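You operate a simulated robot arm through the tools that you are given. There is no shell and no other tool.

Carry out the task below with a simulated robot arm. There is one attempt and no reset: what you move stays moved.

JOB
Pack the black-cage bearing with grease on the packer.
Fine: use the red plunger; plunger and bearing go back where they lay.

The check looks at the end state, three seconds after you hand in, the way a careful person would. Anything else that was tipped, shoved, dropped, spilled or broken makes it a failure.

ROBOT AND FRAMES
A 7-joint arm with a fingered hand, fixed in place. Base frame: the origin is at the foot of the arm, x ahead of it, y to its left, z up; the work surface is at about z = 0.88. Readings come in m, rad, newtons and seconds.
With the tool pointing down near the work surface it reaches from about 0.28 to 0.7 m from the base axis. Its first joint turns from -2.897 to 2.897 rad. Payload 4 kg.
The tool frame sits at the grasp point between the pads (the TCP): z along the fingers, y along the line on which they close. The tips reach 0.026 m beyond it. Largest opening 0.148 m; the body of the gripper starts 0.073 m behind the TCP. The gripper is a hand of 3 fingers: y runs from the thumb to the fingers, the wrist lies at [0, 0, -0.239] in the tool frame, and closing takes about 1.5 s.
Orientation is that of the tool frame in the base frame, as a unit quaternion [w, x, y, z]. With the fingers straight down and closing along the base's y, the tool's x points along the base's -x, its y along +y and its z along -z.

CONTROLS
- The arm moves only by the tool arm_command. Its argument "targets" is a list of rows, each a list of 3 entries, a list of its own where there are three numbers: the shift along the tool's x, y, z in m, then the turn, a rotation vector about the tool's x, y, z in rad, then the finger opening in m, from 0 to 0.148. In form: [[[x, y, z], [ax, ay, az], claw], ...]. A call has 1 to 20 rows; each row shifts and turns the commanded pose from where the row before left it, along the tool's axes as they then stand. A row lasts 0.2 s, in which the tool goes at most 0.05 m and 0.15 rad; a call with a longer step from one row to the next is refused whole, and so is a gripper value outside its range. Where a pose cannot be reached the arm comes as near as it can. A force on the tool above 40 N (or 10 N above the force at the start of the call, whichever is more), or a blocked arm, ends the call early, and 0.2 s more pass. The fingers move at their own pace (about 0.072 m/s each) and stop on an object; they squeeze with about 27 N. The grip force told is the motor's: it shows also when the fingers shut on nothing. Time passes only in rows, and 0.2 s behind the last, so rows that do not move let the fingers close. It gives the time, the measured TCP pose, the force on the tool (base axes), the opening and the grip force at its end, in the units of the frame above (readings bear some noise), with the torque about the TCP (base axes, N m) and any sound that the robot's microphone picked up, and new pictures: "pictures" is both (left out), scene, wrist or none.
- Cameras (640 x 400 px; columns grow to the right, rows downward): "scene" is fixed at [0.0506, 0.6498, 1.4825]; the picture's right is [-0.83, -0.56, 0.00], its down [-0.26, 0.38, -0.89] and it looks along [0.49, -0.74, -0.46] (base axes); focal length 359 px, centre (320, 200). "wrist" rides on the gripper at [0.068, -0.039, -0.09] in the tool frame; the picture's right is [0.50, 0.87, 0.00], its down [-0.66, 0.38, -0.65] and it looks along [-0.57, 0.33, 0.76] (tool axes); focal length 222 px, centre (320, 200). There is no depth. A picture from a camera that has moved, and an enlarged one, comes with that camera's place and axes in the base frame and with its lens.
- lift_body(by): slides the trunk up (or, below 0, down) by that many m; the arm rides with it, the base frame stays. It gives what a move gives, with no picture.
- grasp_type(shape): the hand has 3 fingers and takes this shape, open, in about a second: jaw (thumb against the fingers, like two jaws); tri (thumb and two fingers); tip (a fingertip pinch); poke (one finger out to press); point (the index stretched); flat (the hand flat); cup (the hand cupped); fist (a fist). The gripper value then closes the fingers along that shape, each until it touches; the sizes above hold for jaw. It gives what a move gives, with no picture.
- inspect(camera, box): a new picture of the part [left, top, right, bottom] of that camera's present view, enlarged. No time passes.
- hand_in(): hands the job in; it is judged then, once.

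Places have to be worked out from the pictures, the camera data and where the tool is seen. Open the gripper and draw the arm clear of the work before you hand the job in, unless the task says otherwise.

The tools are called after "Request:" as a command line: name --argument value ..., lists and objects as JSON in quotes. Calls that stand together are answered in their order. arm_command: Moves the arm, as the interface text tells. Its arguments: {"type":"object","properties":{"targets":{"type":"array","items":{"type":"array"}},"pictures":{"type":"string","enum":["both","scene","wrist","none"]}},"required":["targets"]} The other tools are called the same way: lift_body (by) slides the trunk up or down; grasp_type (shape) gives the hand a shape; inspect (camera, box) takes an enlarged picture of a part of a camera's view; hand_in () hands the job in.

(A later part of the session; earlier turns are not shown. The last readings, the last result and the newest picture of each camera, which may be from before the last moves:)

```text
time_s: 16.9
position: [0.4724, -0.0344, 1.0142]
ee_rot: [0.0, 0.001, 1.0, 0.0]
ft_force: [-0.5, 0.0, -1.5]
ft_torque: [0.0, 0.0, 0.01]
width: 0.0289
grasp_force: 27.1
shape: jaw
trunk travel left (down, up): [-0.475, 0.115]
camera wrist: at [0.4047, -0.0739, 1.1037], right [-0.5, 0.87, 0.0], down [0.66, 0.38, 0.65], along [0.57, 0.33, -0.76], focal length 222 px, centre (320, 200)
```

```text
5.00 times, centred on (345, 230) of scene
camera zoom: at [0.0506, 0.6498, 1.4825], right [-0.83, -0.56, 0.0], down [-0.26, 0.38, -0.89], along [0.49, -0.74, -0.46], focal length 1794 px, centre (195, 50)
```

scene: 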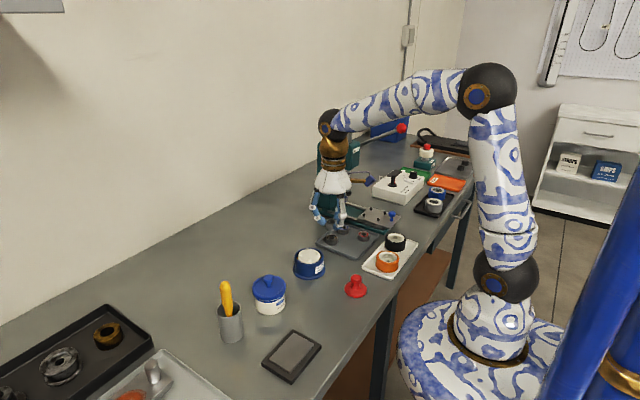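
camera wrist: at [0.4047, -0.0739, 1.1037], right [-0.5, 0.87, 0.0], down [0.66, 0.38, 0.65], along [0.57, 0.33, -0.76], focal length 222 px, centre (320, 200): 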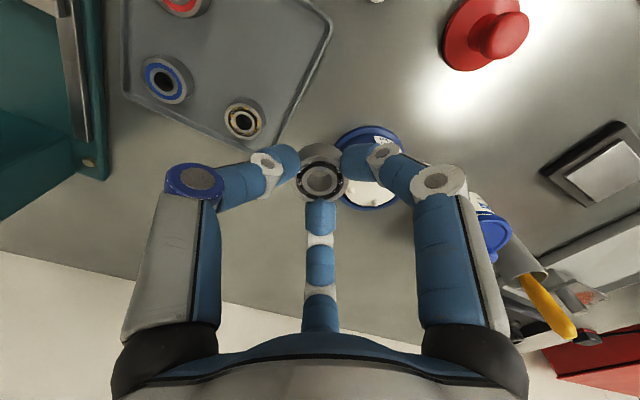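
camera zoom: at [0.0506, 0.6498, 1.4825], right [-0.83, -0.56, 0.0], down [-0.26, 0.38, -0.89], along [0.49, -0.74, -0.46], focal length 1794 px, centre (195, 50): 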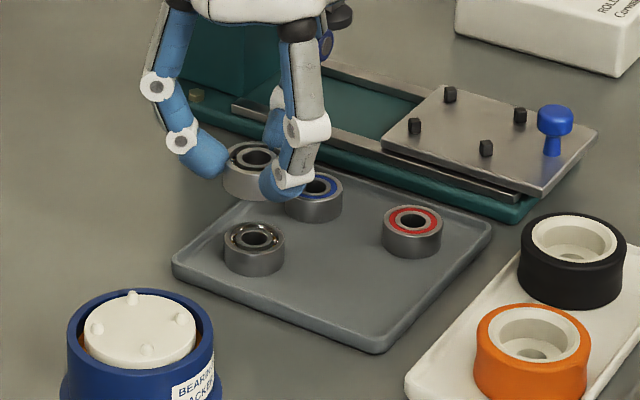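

The packer nubs project within about a millimetre of my estimate, so the packer centre is near (0.4945, 0.038). I move over it and lower to z≈0.972, leaving about 1.5 cm clearance, to check alignment.

Request:
arm_command --targets '[[[-0.0075, 0.0245, 0], [0, 0, 0], 0.0], [[-0.007, 0.0245, 0], [0, 0, 0], 0.0], [[-0.007, 0.024, 0], [0, 0, 0], 0.0], [[0, 0, 0.02], [0, 0, 0], 0.0], [[0, 0, 0.022], [0, 0, 0], 0.0], [[0, 0, 0], [0, 0, 0], 0.0]]'

Request:
inspect --camera "wrist" --box '[240, 120, 400, 240]'

Request:
inspect --camera "scene" --box '[270, 205, 350, 285]'

```text
time_s: 18.3
position: [0.4954, 0.0375, 0.9717]
ee_rot: [0.0, 0.001, 1.0, 0.0]
ft_force: [-0.4, -1.0, -0.3]
ft_torque: [0.01, -0.01, 0.02]
width: 0.0291
grasp_force: 27.3
shape: jaw
trunk travel left (down, up): [-0.475, 0.115]
camera wrist: at [0.4282, -0.0007, 1.0611], right [-0.5, 0.87, 0.0], down [0.66, 0.38, 0.65], along [0.57, 0.33, -0.76], focal length 222 px, centre (320, 200)
```

scene: 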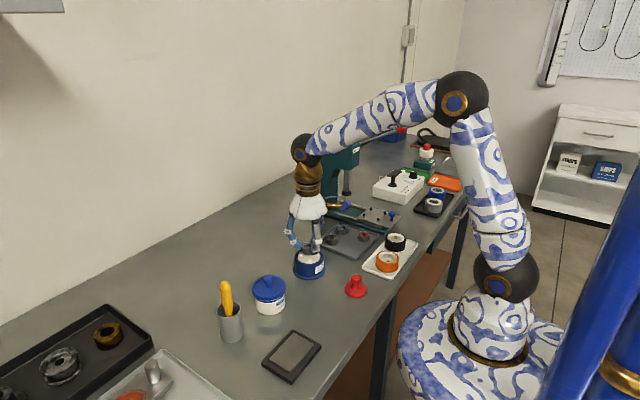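
wrist: 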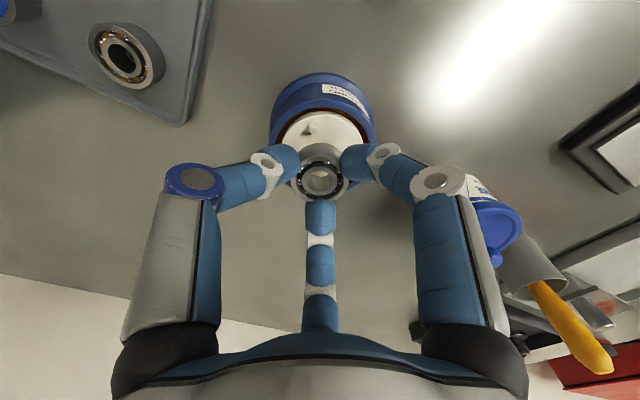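

```text
3.33 times, centred on (320, 180) of wrist
camera zoom: at [0.4282, -0.0007, 1.0611], right [-0.5, 0.87, 0.0], down [0.66, 0.38, 0.65], along [0.57, 0.33, -0.76], focal length 740 px, centre (320, 267)
```

zoom: 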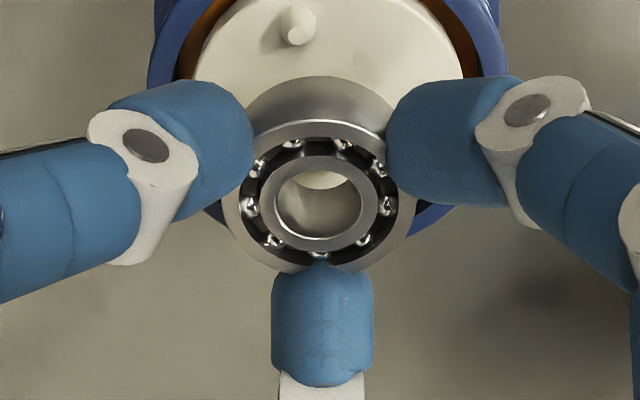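

```text
5.00 times, centred on (310, 245) of scene
camera zoom: at [0.0506, 0.6498, 1.4825], right [-0.83, -0.56, 0.0], down [-0.26, 0.38, -0.89], along [0.49, -0.74, -0.46], focal length 1794 px, centre (370, -25)
```

zoom: 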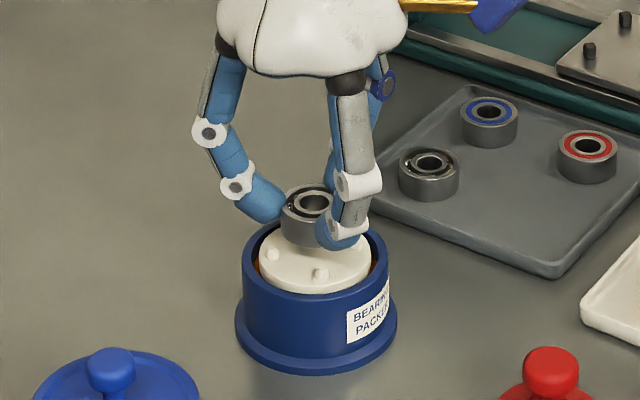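

The bearing is centred over the plate to about 1 mm. I shift 1 mm in -x and lower gently to just above expected contact.

Request:
arm_command --targets '[[[0.001, 0, 0.006], [0, 0, 0], 0.0], [[0, 0, 0.004], [0, 0, 0], 0.0], [[0, 0, 0.002], [0, 0, 0], 0.0], [[0, 0, 0.001], [0, 0, 0], 0.0], [[0, 0, 0], [0, 0, 0], 0.0]]'

Request:
inspect --camera "wrist" --box '[240, 120, 400, 240]'

Request:
inspect --camera "scene" --box '[285, 235, 335, 275]'

```text
time_s: 19.5
position: [0.4934, 0.038, 0.9578]
ee_rot: [0.0, -0.001, 1.0, 0.0]
ft_force: [1.6, 0.7, 2.7]
ft_torque: [0.03, -0.01, 0.0]
width: 0.0288
grasp_force: 27.5
shape: jaw
trunk travel left (down, up): [-0.475, 0.115]
camera wrist: at [0.4259, -0.001, 1.0479], right [-0.5, 0.87, 0.0], down [0.66, 0.38, 0.65], along [0.57, 0.33, -0.76], focal length 222 px, centre (320, 200)
```

scene: 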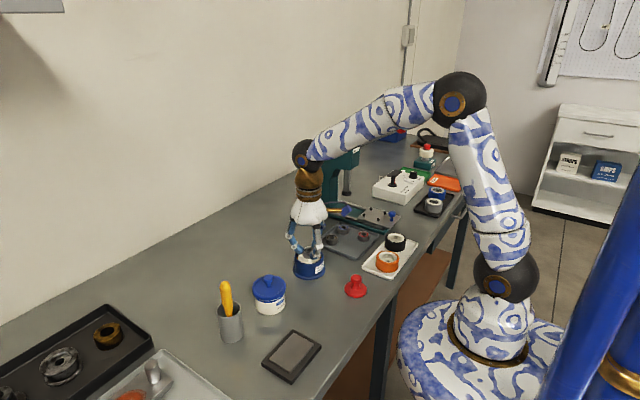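
wrist: 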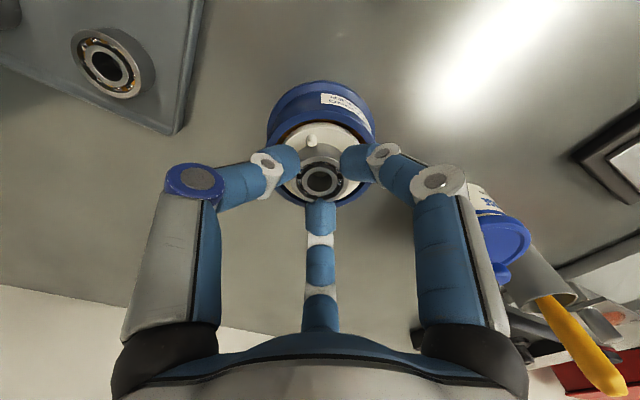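

```text
3.33 times, centred on (320, 180) of wrist
camera zoom: at [0.4259, -0.001, 1.0479], right [-0.5, 0.87, 0.0], down [0.66, 0.38, 0.65], along [0.57, 0.33, -0.76], focal length 740 px, centre (320, 267)
```

zoom: 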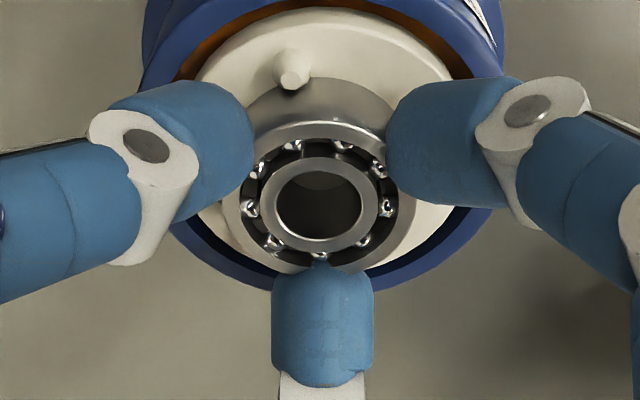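

```text
10.00 times, centred on (310, 255) of scene
camera zoom: at [0.0506, 0.6498, 1.4825], right [-0.83, -0.56, 0.0], down [-0.26, 0.38, -0.89], along [0.49, -0.74, -0.46], focal length 3588 px, centre (420, -350)
```

zoom: 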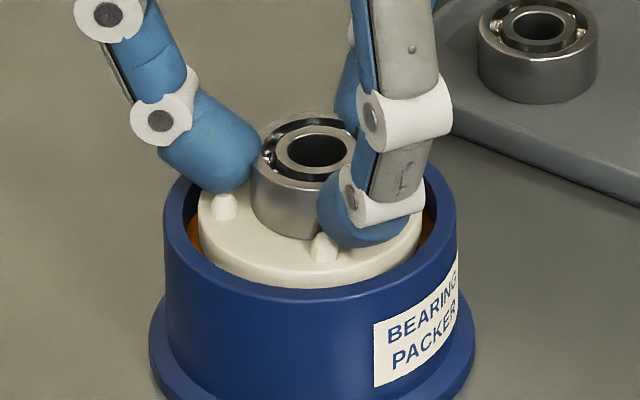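

Light contact (about 3 N). I'll enlarge both views to see whether the bearing sits between the nubs or on one of them.

Request:
inspect --camera "wrist" --box '[285, 125, 355, 175]'

Request:
inspect --camera "scene" --box '[298, 245, 330, 267]'

```text
8.00 times, centred on (320, 150) of wrist
camera zoom: at [0.4259, -0.001, 1.0479], right [-0.5, 0.87, 0.0], down [0.66, 0.38, 0.65], along [0.57, 0.33, -0.76], focal length 1777 px, centre (320, 600)
```

zoom: 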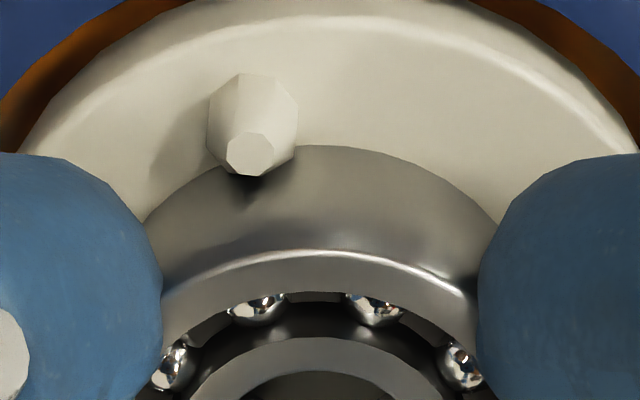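

```text
16.00 times, centred on (314, 256) of scene
camera zoom: at [0.0506, 0.6498, 1.4825], right [-0.83, -0.56, 0.0], down [-0.26, 0.38, -0.89], along [0.49, -0.74, -0.46], focal length 5741 px, centre (416, -696)
```

zoom: 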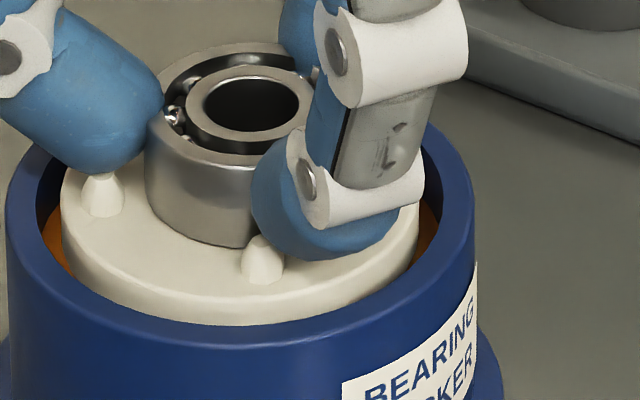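

The nub nearest the base touches the bearing, while the far nubs have about 3 mm gap. I raise 2 mm, shift about 1.2 mm towards +x+y, and lower again.

Request:
arm_command --targets '[[[0, 0, -0.003], [0, 0, 0], 0.0], [[-0.001, 0.001, 0], [0, 0, 0], 0.0], [[0, 0, 0.002], [0, 0, 0], 0.0], [[0, 0, 0.001], [0, 0, 0], 0.0], [[0, 0, 0.001], [0, 0, 0], 0.0], [[0, 0, 0], [0, 0, 0], 0.0]]'

Request:
inspect --camera "wrist" --box '[285, 125, 355, 175]'

Request:
inspect --camera "scene" --box '[298, 245, 330, 267]'

```text
time_s: 20.9
position: [0.495, 0.0383, 0.9581]
ee_rot: [0.0, 0.001, 1.0, 0.0]
ft_force: [0.3, 0.5, 1.5]
ft_torque: [-0.05, -0.02, 0.0]
width: 0.029
grasp_force: 27.0
shape: jaw
trunk travel left (down, up): [-0.475, 0.115]
camera wrist: at [0.4264, -0.0003, 1.0463], right [-0.5, 0.87, 0.0], down [0.66, 0.38, 0.65], along [0.57, 0.33, -0.76], focal length 222 px, centre (320, 200)
```

scene: 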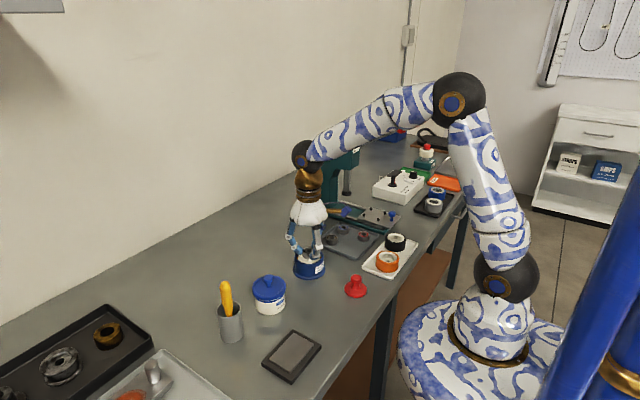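
wrist: 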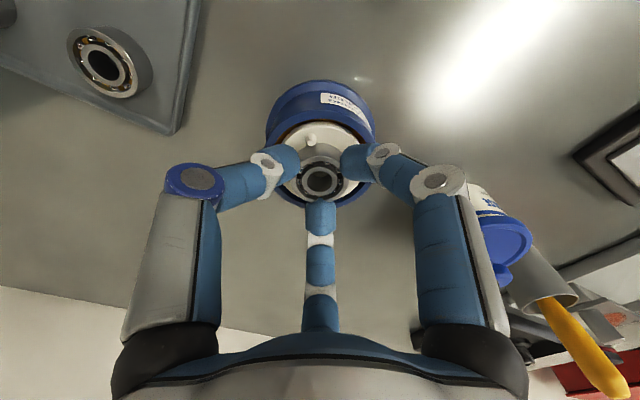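

```text
8.00 times, centred on (320, 150) of wrist
camera zoom: at [0.4264, -0.0003, 1.0463], right [-0.5, 0.87, 0.0], down [0.66, 0.38, 0.65], along [0.57, 0.33, -0.76], focal length 1777 px, centre (320, 600)
```

zoom: 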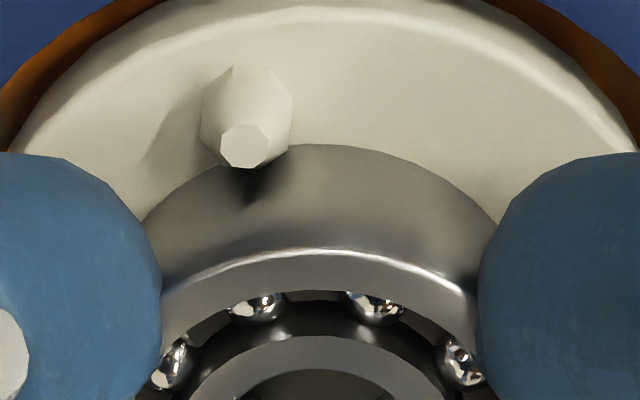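

```text
16.00 times, centred on (314, 256) of scene
camera zoom: at [0.0506, 0.6498, 1.4825], right [-0.83, -0.56, 0.0], down [-0.26, 0.38, -0.89], along [0.49, -0.74, -0.46], focal length 5741 px, centre (416, -696)
```

zoom: 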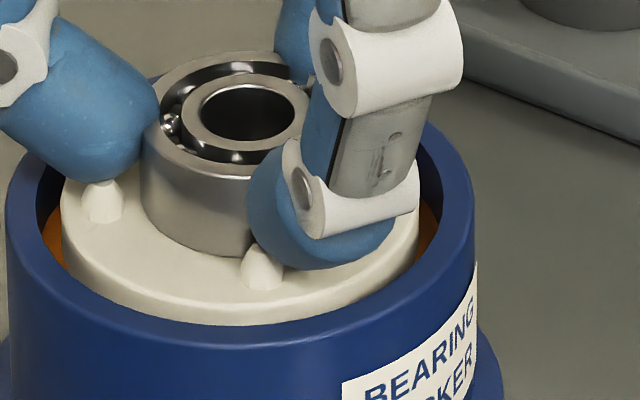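

Better: now about 0.5 mm gap at the near nub and 3 mm at the far one. I shift about another 1 mm along that diagonal and lower 1 mm.

Request:
arm_command --targets '[[[0, 0, -0.001], [0, 0, 0], 0.0], [[-0.0008, 0.0008, 0], [0, 0, 0], 0.0], [[0, 0, 0.001], [0, 0, 0], 0.0], [[0, 0, 0.001], [0, 0, 0], 0.0], [[0, 0, 0.0005], [0, 0, 0], 0.0], [[0, 0, 0], [0, 0, 0], 0.0]]' --pictures "none"

Request:
inspect --camera "wrist" --box '[285, 125, 355, 175]'

Request:
inspect --camera "scene" --box '[298, 245, 330, 267]'

```text
time_s: 22.3
position: [0.4948, 0.0389, 0.9558]
ee_rot: [0.0, 0.0, 1.0, 0.0]
ft_force: [-0.3, 0.8, 3.3]
ft_torque: [-0.05, 0.0, -0.02]
width: 0.029
grasp_force: 26.6
shape: jaw
trunk travel left (down, up): [-0.475, 0.115]
```

```text
8.00 times, centred on (320, 150) of wrist
camera zoom: at [0.4273, 0.0009, 1.0449], right [-0.5, 0.87, 0.0], down [0.66, 0.38, 0.65], along [0.57, 0.33, -0.76], focal length 1777 px, centre (320, 600)
```

zoom: 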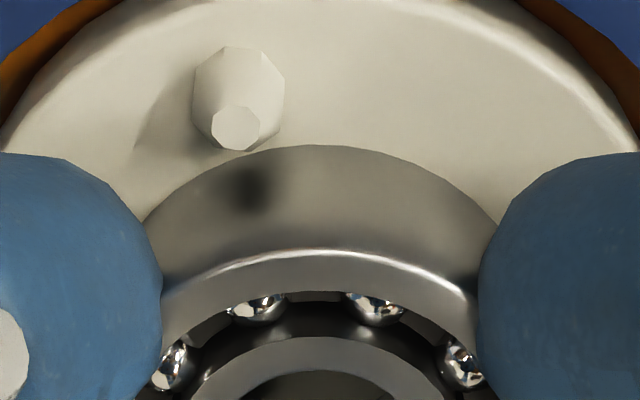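

```text
16.00 times, centred on (314, 256) of scene
camera zoom: at [0.0506, 0.6498, 1.4825], right [-0.83, -0.56, 0.0], down [-0.26, 0.38, -0.89], along [0.49, -0.74, -0.46], focal length 5741 px, centre (416, -696)
```

zoom: 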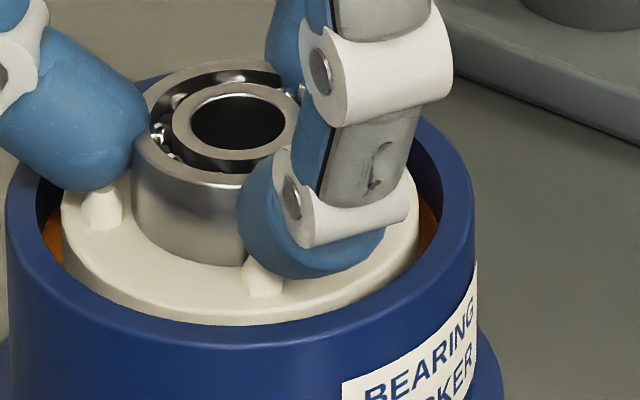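

The bearing now sits inside the nubs with roughly even gaps and about 3 N contact. I release slowly, then raise straight up.

Request:
arm_command --targets '[[[0, 0, 0], [0, 0, 0], 0.035], [[0, 0, 0], [0, 0, 0], 0.04], [[0, 0, 0], [0, 0, 0], 0.045], [[0, 0, 0], [0, 0, 0], 0.05], [[0, 0, -0.002], [0, 0, 0], 0.055], [[0, 0, -0.015], [0, 0, 0], 0.055], [[0, 0, -0.025], [0, 0, 0], 0.055], [[0, 0, 0], [0, 0, 0], 0.055]]'

Request:
inspect --camera "wrist" --box '[260, 80, 380, 200]'

Request:
inspect --camera "scene" --box '[290, 240, 334, 272]'

```text
time_s: 24.1
position: [0.4941, 0.0394, 0.9972]
ee_rot: [0.0, 0.001, 1.0, 0.0]
ft_force: [0.4, 0.4, -0.1]
ft_torque: [0.0, -0.04, -0.04]
width: 0.0546
grasp_force: 0.1
shape: jaw
trunk travel left (down, up): [-0.475, 0.115]
camera wrist: at [0.4266, 0.0003, 1.0864], right [-0.5, 0.87, 0.0], down [0.66, 0.38, 0.65], along [0.57, 0.33, -0.76], focal length 222 px, centre (320, 200)
```

scene: 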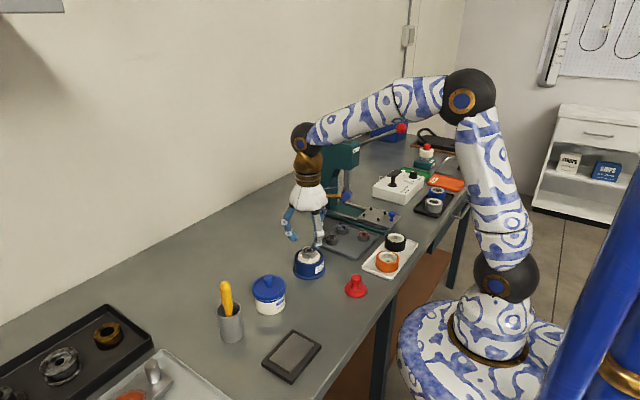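
wrist: 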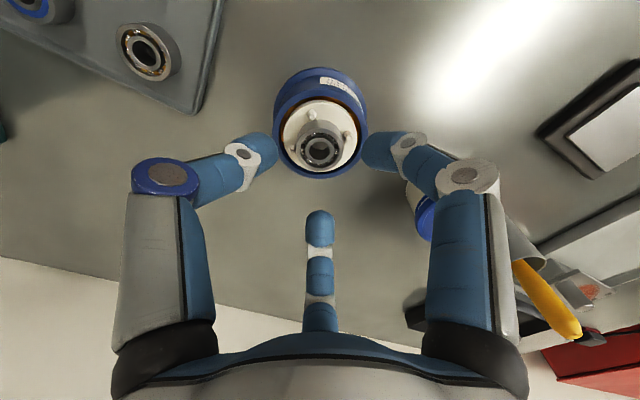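

```text
3.33 times, centred on (320, 140) of wrist
camera zoom: at [0.4266, 0.0003, 1.0864], right [-0.5, 0.87, 0.0], down [0.66, 0.38, 0.65], along [0.57, 0.33, -0.76], focal length 740 px, centre (320, 400)
```

zoom: 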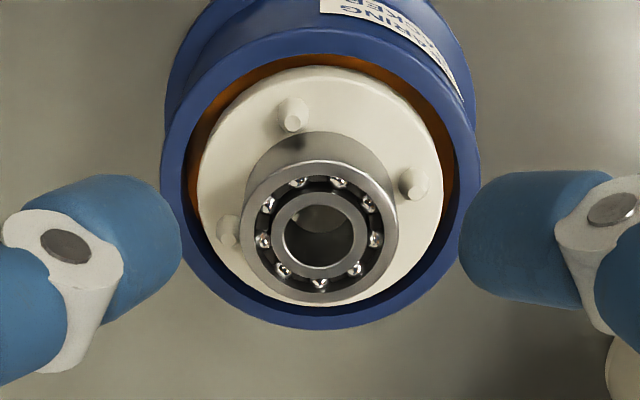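

```text
12.50 times, centred on (312, 256) of scene
camera zoom: at [0.0506, 0.6498, 1.4825], right [-0.83, -0.56, 0.0], down [-0.26, 0.38, -0.89], along [0.49, -0.74, -0.46], focal length 4485 px, centre (420, -500)
```

zoom: 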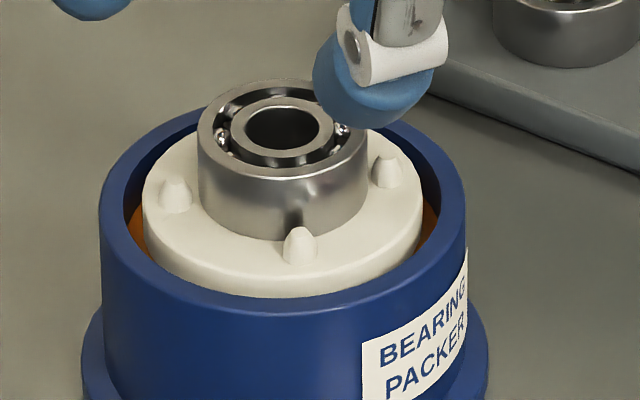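

The bearing sits flat, centred between the four nubs. Next the red plunger near (0.352, 0.041): I rise and move above it to refine its place.

Request:
arm_command --targets '[[[0, 0, -0.03], [0, 0, 0], 0.07], [[0.036, 0, -0.01], [0, 0, 0], 0.07], [[0.036, 0, 0], [0, 0, 0], 0.07], [[0.036, 0, 0], [0, 0, 0], 0.07], [[0.034, 0, 0], [0, 0, 0], 0.07], [[0, 0, 0.03], [0, 0, 0], 0.07], [[0, 0, 0], [0, 0, 0], 0.07]]'

Request:
inspect --camera "wrist" --box '[240, 60, 400, 220]'

Request:
inspect --camera "scene" --box '[315, 220, 405, 310]'

```text
time_s: 25.7
position: [0.3547, 0.0406, 1.0071]
ee_rot: [0.0, 0.0, 1.0, 0.0]
ft_force: [0.3, -0.3, 0.0]
ft_torque: [-0.01, 0.03, 0.01]
width: 0.0699
grasp_force: 0.1
shape: jaw
trunk travel left (down, up): [-0.475, 0.115]
camera wrist: at [0.2871, 0.0017, 1.0969], right [-0.5, 0.87, 0.0], down [0.66, 0.38, 0.65], along [0.57, 0.33, -0.76], focal length 222 px, centre (320, 200)
```

scene: 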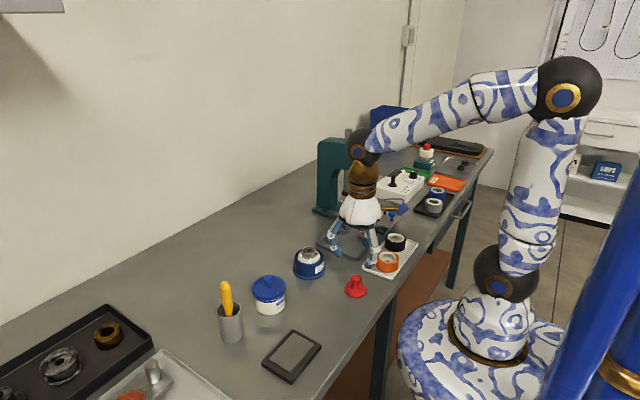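
wrist: 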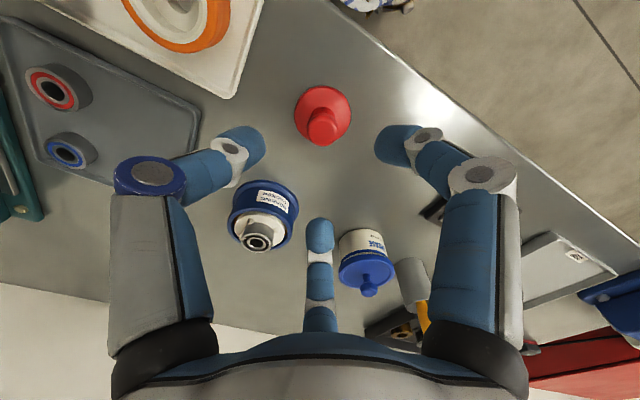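

```text
2.50 times, centred on (320, 140) of wrist
camera zoom: at [0.2871, 0.0017, 1.0969], right [-0.5, 0.87, 0.0], down [0.66, 0.38, 0.65], along [0.57, 0.33, -0.76], focal length 555 px, centre (320, 350)
```

zoom: 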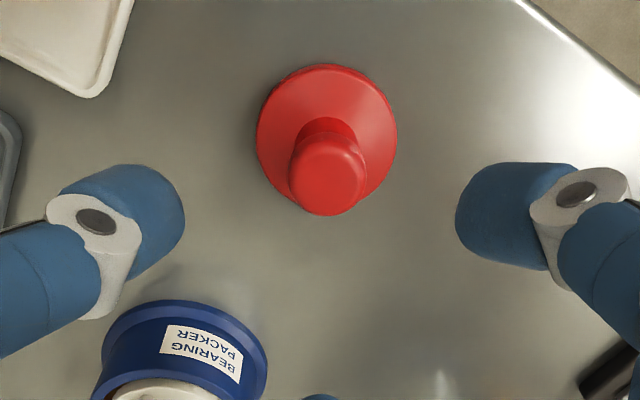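

```text
4.44 times, centred on (360, 265) of scene
camera zoom: at [0.0506, 0.6498, 1.4825], right [-0.83, -0.56, 0.0], down [-0.26, 0.38, -0.89], along [0.49, -0.74, -0.46], focal length 1595 px, centre (142, -89)
```

zoom: 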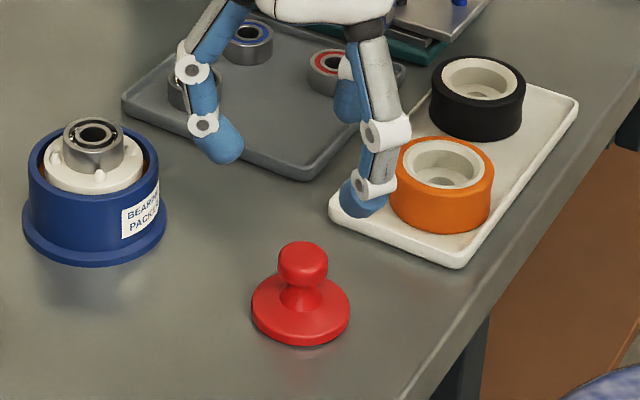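

The plunger is centred near (0.350, 0.041), with its knob top at z≈0.925. I align, lower to z≈0.95 and check that the fingers will close on the neck under the knob.

Request:
arm_command --targets '[[[0.0035, 0.001, 0.018], [0, 0, 0], 0.065], [[0, 0, 0.02], [0, 0, 0], 0.06], [[0, 0, 0.02], [0, 0, 0], 0.055], [[0, 0, 0], [0, 0, 0], 0.055]]'

Request:
inspect --camera "wrist" --box '[220, 90, 420, 250]'

Request:
inspect --camera "scene" --box '[320, 240, 395, 310]'

```text
time_s: 26.7
position: [0.3511, 0.0402, 0.9495]
ee_rot: [0.0, 0.001, 1.0, 0.0]
ft_force: [-0.5, 0.8, -0.1]
ft_torque: [0.0, -0.01, -0.01]
width: 0.0554
grasp_force: 0.0
shape: jaw
trunk travel left (down, up): [-0.475, 0.115]
camera wrist: at [0.2827, 0.0014, 1.039], right [-0.5, 0.87, 0.0], down [0.66, 0.38, 0.65], along [0.57, 0.33, -0.76], focal length 222 px, centre (320, 200)
```

scene: 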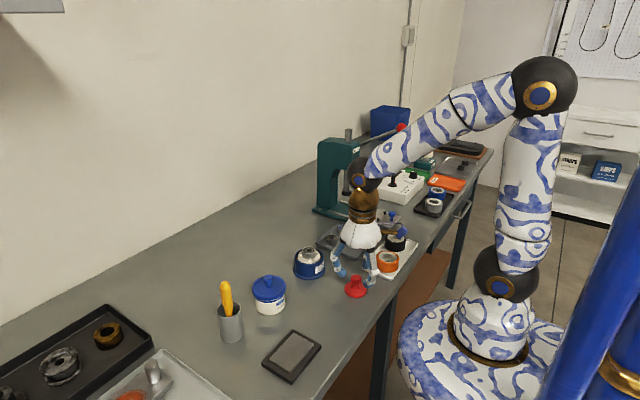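
wrist: 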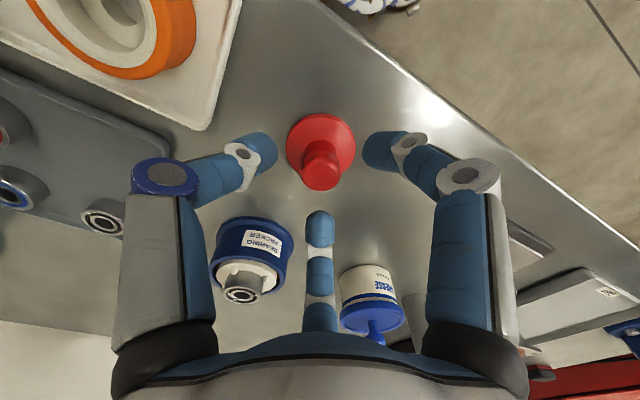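

```text
2.50 times, centred on (320, 170) of wrist
camera zoom: at [0.2827, 0.0014, 1.039], right [-0.5, 0.87, 0.0], down [0.66, 0.38, 0.65], along [0.57, 0.33, -0.76], focal length 555 px, centre (320, 275)
```

zoom: 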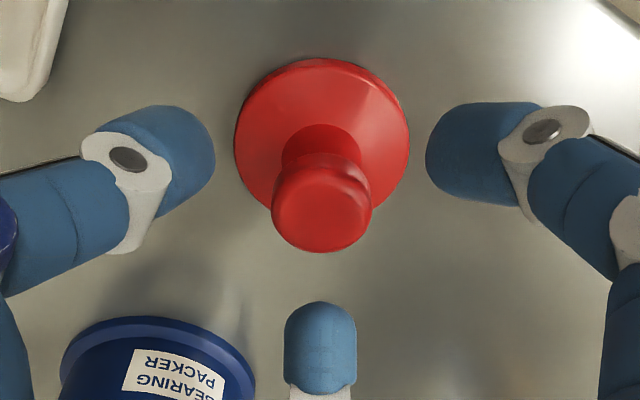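

```text
5.71 times, centred on (358, 275) of scene
camera zoom: at [0.0506, 0.6498, 1.4825], right [-0.83, -0.56, 0.0], down [-0.26, 0.38, -0.89], along [0.49, -0.74, -0.46], focal length 2050 px, centre (106, -229)
```

zoom: 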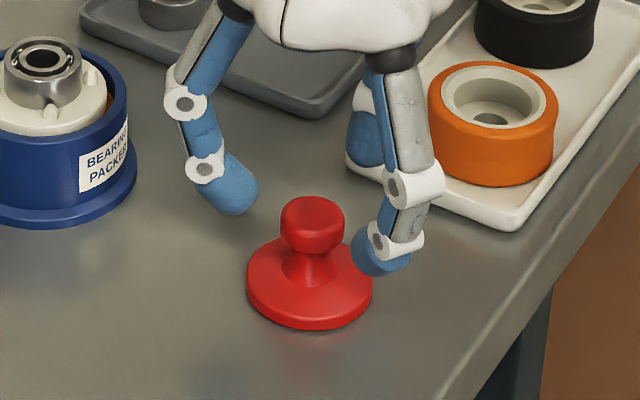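

Knob top is at z≈0.926 and well centred. I lower to z≈0.925 so the tips are at the neck, then close.

Request:
arm_command --targets '[[[0, 0, 0.015], [0, 0, 0], 0.055], [[0, 0, 0.0105], [0, 0, 0], 0.055], [[0, 0, 0], [0, 0, 0], 0.045], [[0, 0, 0], [0, 0, 0], 0.035], [[0, 0, 0], [0, 0, 0], 0.025], [[0, 0, 0], [0, 0, 0], 0.015], [[0, 0, 0], [0, 0, 0], 0.005], [[0, 0, 0], [0, 0, 0], 0.0], [[0, 0, 0], [0, 0, 0], 0.0]]'

Request:
inspect --camera "wrist" --box '[220, 90, 420, 250]'

Request:
inspect --camera "scene" --box '[320, 240, 395, 310]'

```text
time_s: 28.7
position: [0.3493, 0.0402, 0.9236]
ee_rot: [-0.001, 0.0, 1.0, 0.0]
ft_force: [0.0, 0.2, 0.3]
ft_torque: [0.03, -0.01, 0.02]
width: 0.0128
grasp_force: 27.0
shape: jaw
trunk travel left (down, up): [-0.475, 0.115]
camera wrist: at [0.282, 0.0015, 1.0129], right [-0.5, 0.87, 0.0], down [0.66, 0.38, 0.65], along [0.57, 0.33, -0.76], focal length 222 px, centre (320, 200)
```

scene: 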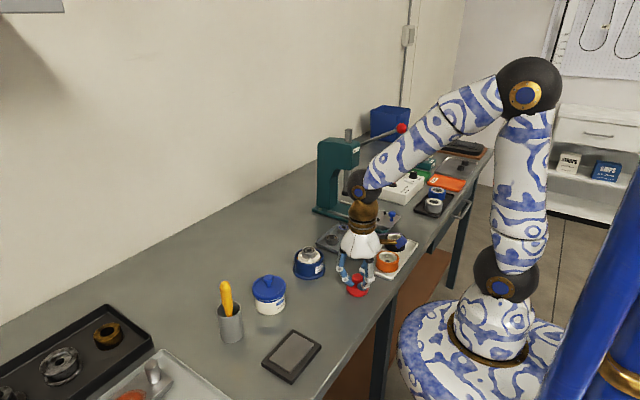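
wrist: 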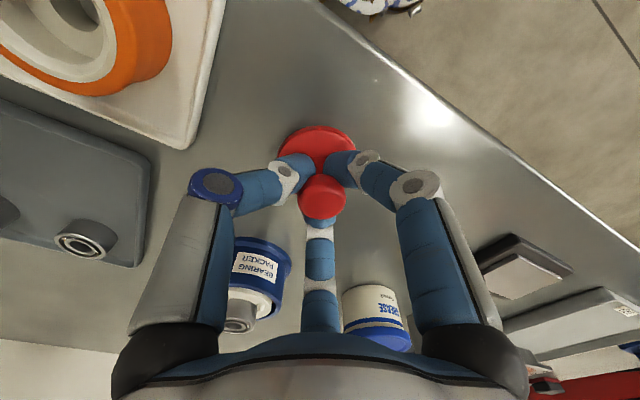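

```text
2.50 times, centred on (320, 170) of wrist
camera zoom: at [0.282, 0.0015, 1.0129], right [-0.5, 0.87, 0.0], down [0.66, 0.38, 0.65], along [0.57, 0.33, -0.76], focal length 555 px, centre (320, 275)
```

zoom: 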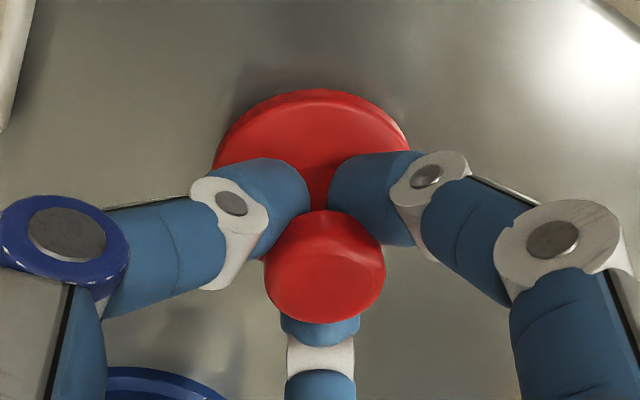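

```text
5.71 times, centred on (358, 275) of scene
camera zoom: at [0.0506, 0.6498, 1.4825], right [-0.83, -0.56, 0.0], down [-0.26, 0.38, -0.89], along [0.49, -0.74, -0.46], focal length 2050 px, centre (106, -229)
```

zoom: 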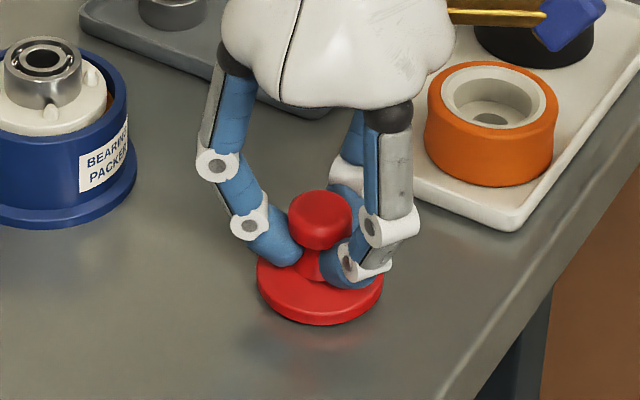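

The fingers close on the neck under the knob. Compared with the earlier picture, the plunger slid about 4–5 mm on closing; I'll restore it to about TCP (0.3525, 0.0445) and check it against that picture. Now I lift.

Request:
arm_command --targets '[[[0, 0, -0.005], [0, 0, 0], 0.0], [[0, 0, -0.015], [0, 0, 0], 0.0], [[0, 0, -0.02], [0, 0, 0], 0.0], [[0, 0, -0.03], [0, 0, 0], 0.0], [[0, 0, -0.03], [0, 0, 0], 0.0], [[0, 0, 0], [0, 0, 0], 0.0]]'

Request:
inspect --camera "wrist" --box '[220, 90, 420, 250]'

Request:
inspect --camera "scene" --box '[310, 190, 400, 290]'

```text
time_s: 30.1
position: [0.3495, 0.0418, 1.0258]
ee_rot: [0.0, 0.001, 1.0, 0.0]
ft_force: [0.3, 0.0, -0.7]
ft_torque: [-0.01, 0.04, -0.01]
width: 0.0127
grasp_force: 27.3
shape: jaw
trunk travel left (down, up): [-0.475, 0.115]
camera wrist: at [0.2819, 0.0027, 1.1146], right [-0.5, 0.87, 0.0], down [0.66, 0.38, 0.65], along [0.57, 0.33, -0.76], focal length 222 px, centre (320, 200)
```

scene: 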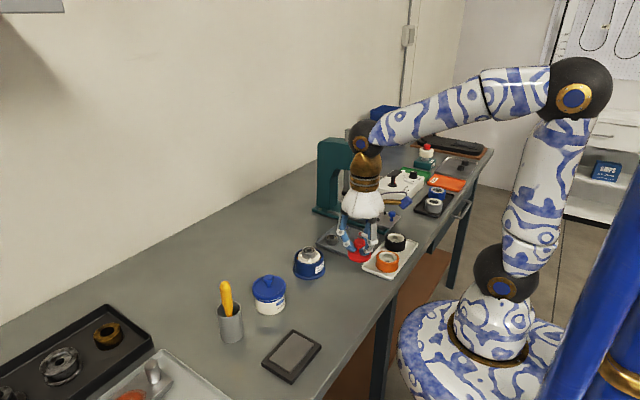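
wrist: 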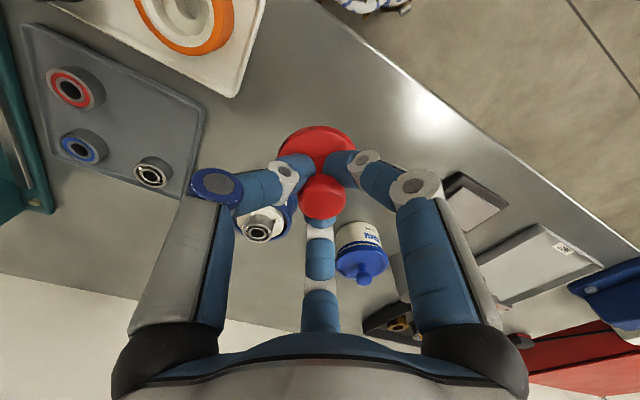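

```text
2.50 times, centred on (320, 170) of wrist
camera zoom: at [0.2819, 0.0027, 1.1146], right [-0.5, 0.87, 0.0], down [0.66, 0.38, 0.65], along [0.57, 0.33, -0.76], focal length 555 px, centre (320, 275)
```

zoom: 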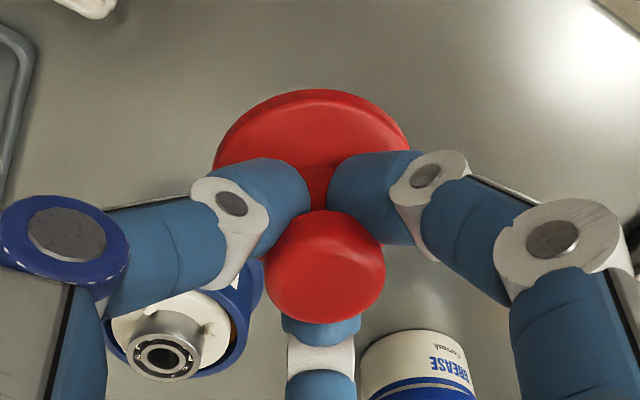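

```text
4.00 times, centred on (355, 240) of scene
camera zoom: at [0.0506, 0.6498, 1.4825], right [-0.83, -0.56, 0.0], down [-0.26, 0.38, -0.89], along [0.49, -0.74, -0.46], focal length 1435 px, centre (180, 40)
```

zoom: 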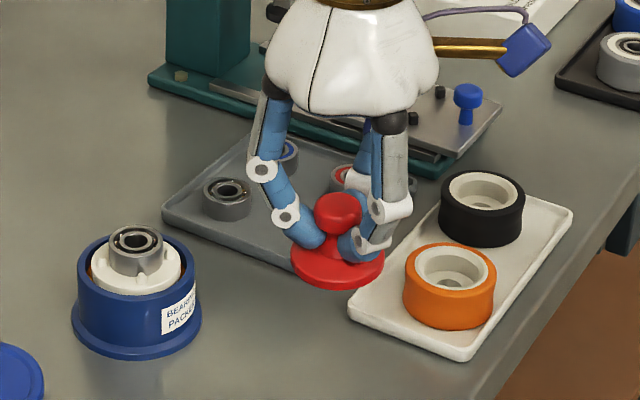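

The plunger is held level. I carry it over the packer, keeping about 4 cm above the bearing.

Request:
arm_command --targets '[[[-0.03, 0, 0], [0, 0, 0], 0.0], [[-0.04, 0, 0], [0, 0, 0], 0.0], [[-0.04, -0.001, 0], [0, 0, 0], 0.0], [[-0.0357, -0.0008, 0], [0, 0, 0], 0.0], [[0, 0, 0.015], [0, 0, 0], 0.0], [[0, 0, 0], [0, 0, 0], 0.0]]'

Request:
inspect --camera "wrist" --box '[220, 90, 420, 250]'

Request:
inspect --camera "scene" --box '[275, 205, 345, 285]'

```text
time_s: 31.5
position: [0.4942, 0.039, 1.0083]
ee_rot: [-0.001, 0.001, 1.0, 0.0]
ft_force: [-0.7, -0.4, -0.2]
ft_torque: [-0.01, -0.04, 0.03]
width: 0.0128
grasp_force: 26.8
shape: jaw
trunk travel left (down, up): [-0.475, 0.115]
camera wrist: at [0.4273, 0.0005, 1.0984], right [-0.5, 0.87, 0.0], down [0.66, 0.38, 0.65], along [0.57, 0.33, -0.76], focal length 222 px, centre (320, 200)
```

scene: 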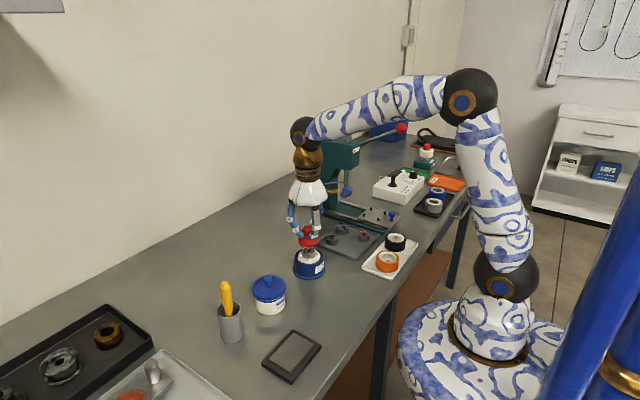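
wrist: 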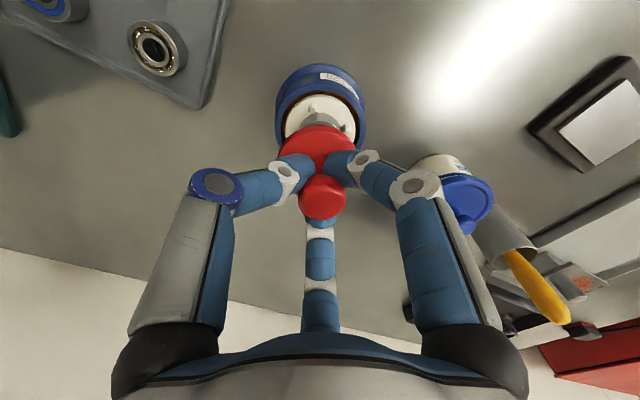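

```text
2.50 times, centred on (320, 170) of wrist
camera zoom: at [0.4273, 0.0005, 1.0984], right [-0.5, 0.87, 0.0], down [0.66, 0.38, 0.65], along [0.57, 0.33, -0.76], focal length 555 px, centre (320, 275)
```

zoom: 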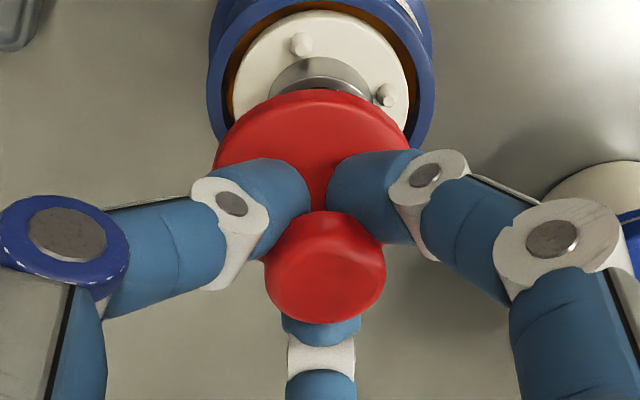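

```text
5.00 times, centred on (310, 245) of scene
camera zoom: at [0.0506, 0.6498, 1.4825], right [-0.83, -0.56, 0.0], down [-0.26, 0.38, -0.89], along [0.49, -0.74, -0.46], focal length 1794 px, centre (370, -25)
```

zoom: 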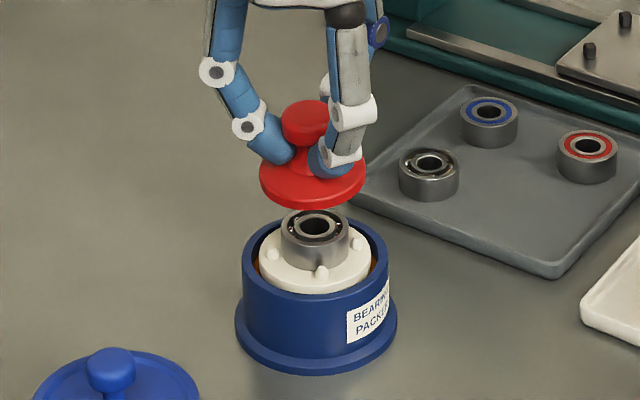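

The plunger hangs tilted by about 6°, its base swung towards -y. I counter-rotate the hand by 0.1 rad about x to level it and look again.

Request:
arm_command --targets '[[[0, 0, 0], [-0.05, 0, 0], 0.0], [[0, 0, 0], [-0.05, 0, 0], 0.0], [[0, 0, 0], [0, 0, 0], 0.0]]' --pictures "none"

Request:
inspect --camera "wrist" --box '[220, 90, 420, 250]'

Request:
inspect --camera "scene" --box '[285, 215, 335, 285]'

```text
time_s: 32.3
position: [0.4951, 0.0394, 1.0089]
ee_rot: [0.0, 0.0, 0.999, 0.051]
ft_force: [0.2, 0.3, -1.3]
ft_torque: [-0.01, 0.01, 0.05]
width: 0.0128
grasp_force: 27.3
shape: jaw
trunk travel left (down, up): [-0.475, 0.115]
```

```text
2.50 times, centred on (320, 170) of wrist
camera zoom: at [0.4275, -0.0087, 1.0938], right [-0.5, 0.86, 0.09], down [0.66, 0.31, 0.69], along [0.57, 0.4, -0.72], focal length 555 px, centre (320, 275)
```

zoom: 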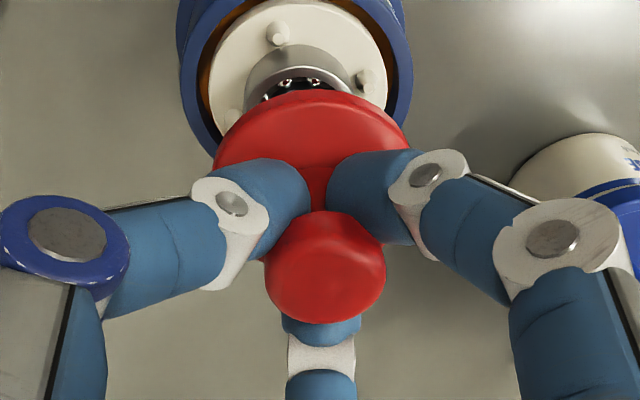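

```text
5.71 times, centred on (310, 250) of scene
camera zoom: at [0.0506, 0.6498, 1.4825], right [-0.83, -0.56, 0.0], down [-0.26, 0.38, -0.89], along [0.49, -0.74, -0.46], focal length 2050 px, centre (377, -86)
```

zoom: 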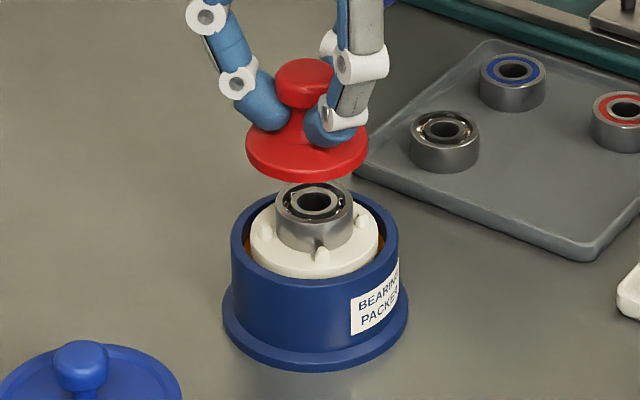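

Now level. The plunger base is about 3 mm off the bearing centre, so I shift (-1.4, -2.8 mm) and lower to just above contact.

Request:
arm_command --targets '[[[0.0014, -0.0028, 0], [0, 0, 0], 0.0], [[0, -0.001, 0.01], [0, 0, 0], 0.0], [[0, -0.001, 0.009], [0, 0, 0], 0.0], [[0, 0, 0], [0, 0, 0], 0.0]]' --pictures "none"

Request:
inspect --camera "wrist" --box '[220, 90, 420, 250]'

Request:
inspect --camera "scene" --box '[285, 225, 335, 275]'

```text
time_s: 33.3
position: [0.4939, 0.0357, 0.9899]
ee_rot: [0.0, 0.001, 0.999, 0.05]
ft_force: [0.0, 0.5, -1.2]
ft_torque: [-0.03, -0.02, 0.02]
width: 0.0127
grasp_force: 26.4
shape: jaw
trunk travel left (down, up): [-0.475, 0.115]
```

```text
2.50 times, centred on (320, 170) of wrist
camera zoom: at [0.4267, -0.0123, 1.075], right [-0.5, 0.86, 0.09], down [0.66, 0.31, 0.69], along [0.57, 0.4, -0.72], focal length 555 px, centre (320, 275)
```

zoom: 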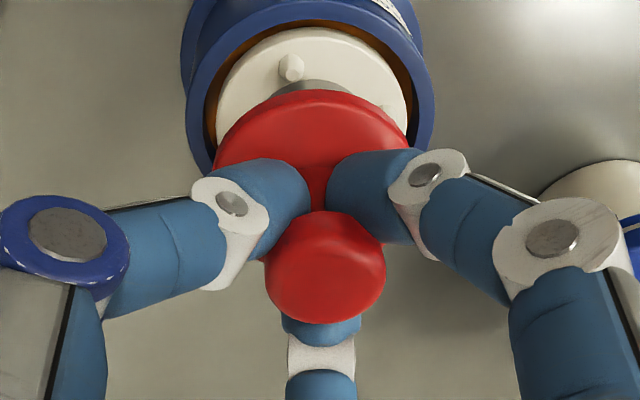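

```text
8.00 times, centred on (310, 250) of scene
camera zoom: at [0.0506, 0.6498, 1.4825], right [-0.83, -0.56, 0.0], down [-0.26, 0.38, -0.89], along [0.49, -0.74, -0.46], focal length 2870 px, centre (400, -200)
```

zoom: 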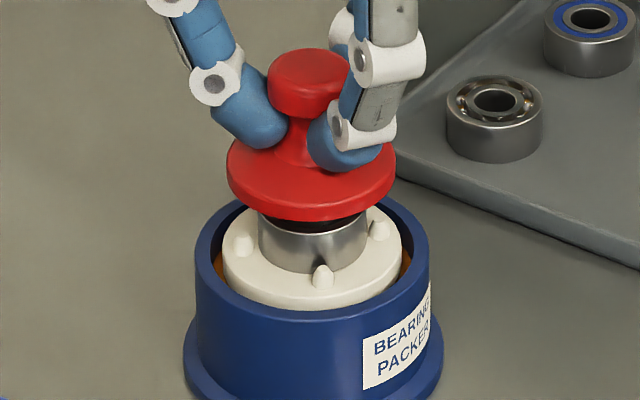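

Plunger, bearing and plate are now concentric, with the plunger just above the bearing. I lower in 1 mm rows until it touches.

Request:
arm_command --targets '[[[0, 0, 0.002], [0, 0, 0], 0.0], [[0, 0, 0.001], [0, 0, 0], 0.0], [[0, 0, 0.001], [0, 0, 0], 0.0], [[0, 0, 0.001], [0, 0, 0], 0.0], [[0, 0, 0.001], [0, 0, 0], 0.0], [[0, 0, 0], [0, 0, 0], 0.0]]' --pictures "none"

Request:
inspect --camera "scene" --box '[285, 225, 335, 275]'

```text
time_s: 34.7
position: [0.4942, 0.0368, 0.9843]
ee_rot: [0.001, 0.0, 0.999, 0.05]
ft_force: [0.0, -0.8, 0.0]
ft_torque: [0.0, 0.03, 0.01]
width: 0.0126
grasp_force: 26.7
shape: jaw
trunk travel left (down, up): [-0.475, 0.115]
```

```text
8.00 times, centred on (310, 250) of scene
camera zoom: at [0.0506, 0.6498, 1.4825], right [-0.83, -0.56, 0.0], down [-0.26, 0.38, -0.89], along [0.49, -0.74, -0.46], focal length 2870 px, centre (400, -200)
```

zoom: 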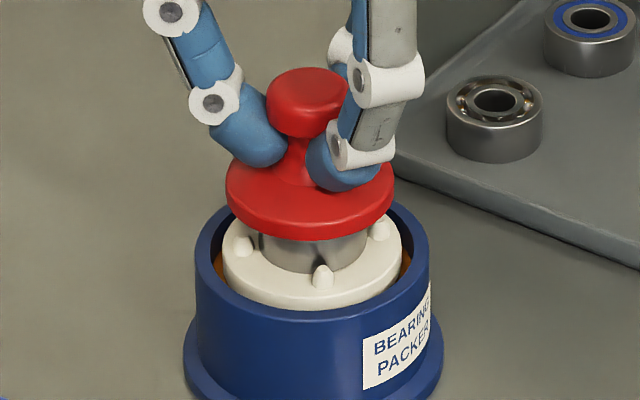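

No contact yet, and the picture suggests a gap of about 5 mm. I keep lowering in 1 mm rows.

Request:
arm_command --targets '[[[0, 0, 0.001], [0, 0, 0], 0.0], [[0, 0, 0.001], [0, 0, 0], 0.0], [[0, 0, 0.001], [0, 0, 0], 0.0], [[0, 0, 0.001], [0, 0, 0], 0.0], [[0, 0, 0], [0, 0, 0], 0.0]]' --pictures "none"

Request:
inspect --camera "scene" --box '[285, 225, 335, 275]'

```text
time_s: 35.9
position: [0.4939, 0.0363, 0.9801]
ee_rot: [0.0, 0.002, 0.999, 0.05]
ft_force: [0.4, 0.5, 2.3]
ft_torque: [0.02, 0.03, -0.02]
width: 0.0128
grasp_force: 27.4
shape: jaw
trunk travel left (down, up): [-0.475, 0.115]
```

```text
8.00 times, centred on (310, 250) of scene
camera zoom: at [0.0506, 0.6498, 1.4825], right [-0.83, -0.56, 0.0], down [-0.26, 0.38, -0.89], along [0.49, -0.74, -0.46], focal length 2870 px, centre (400, -200)
```

zoom: 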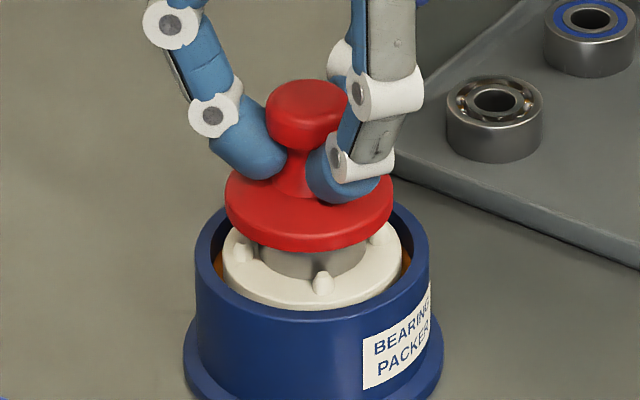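

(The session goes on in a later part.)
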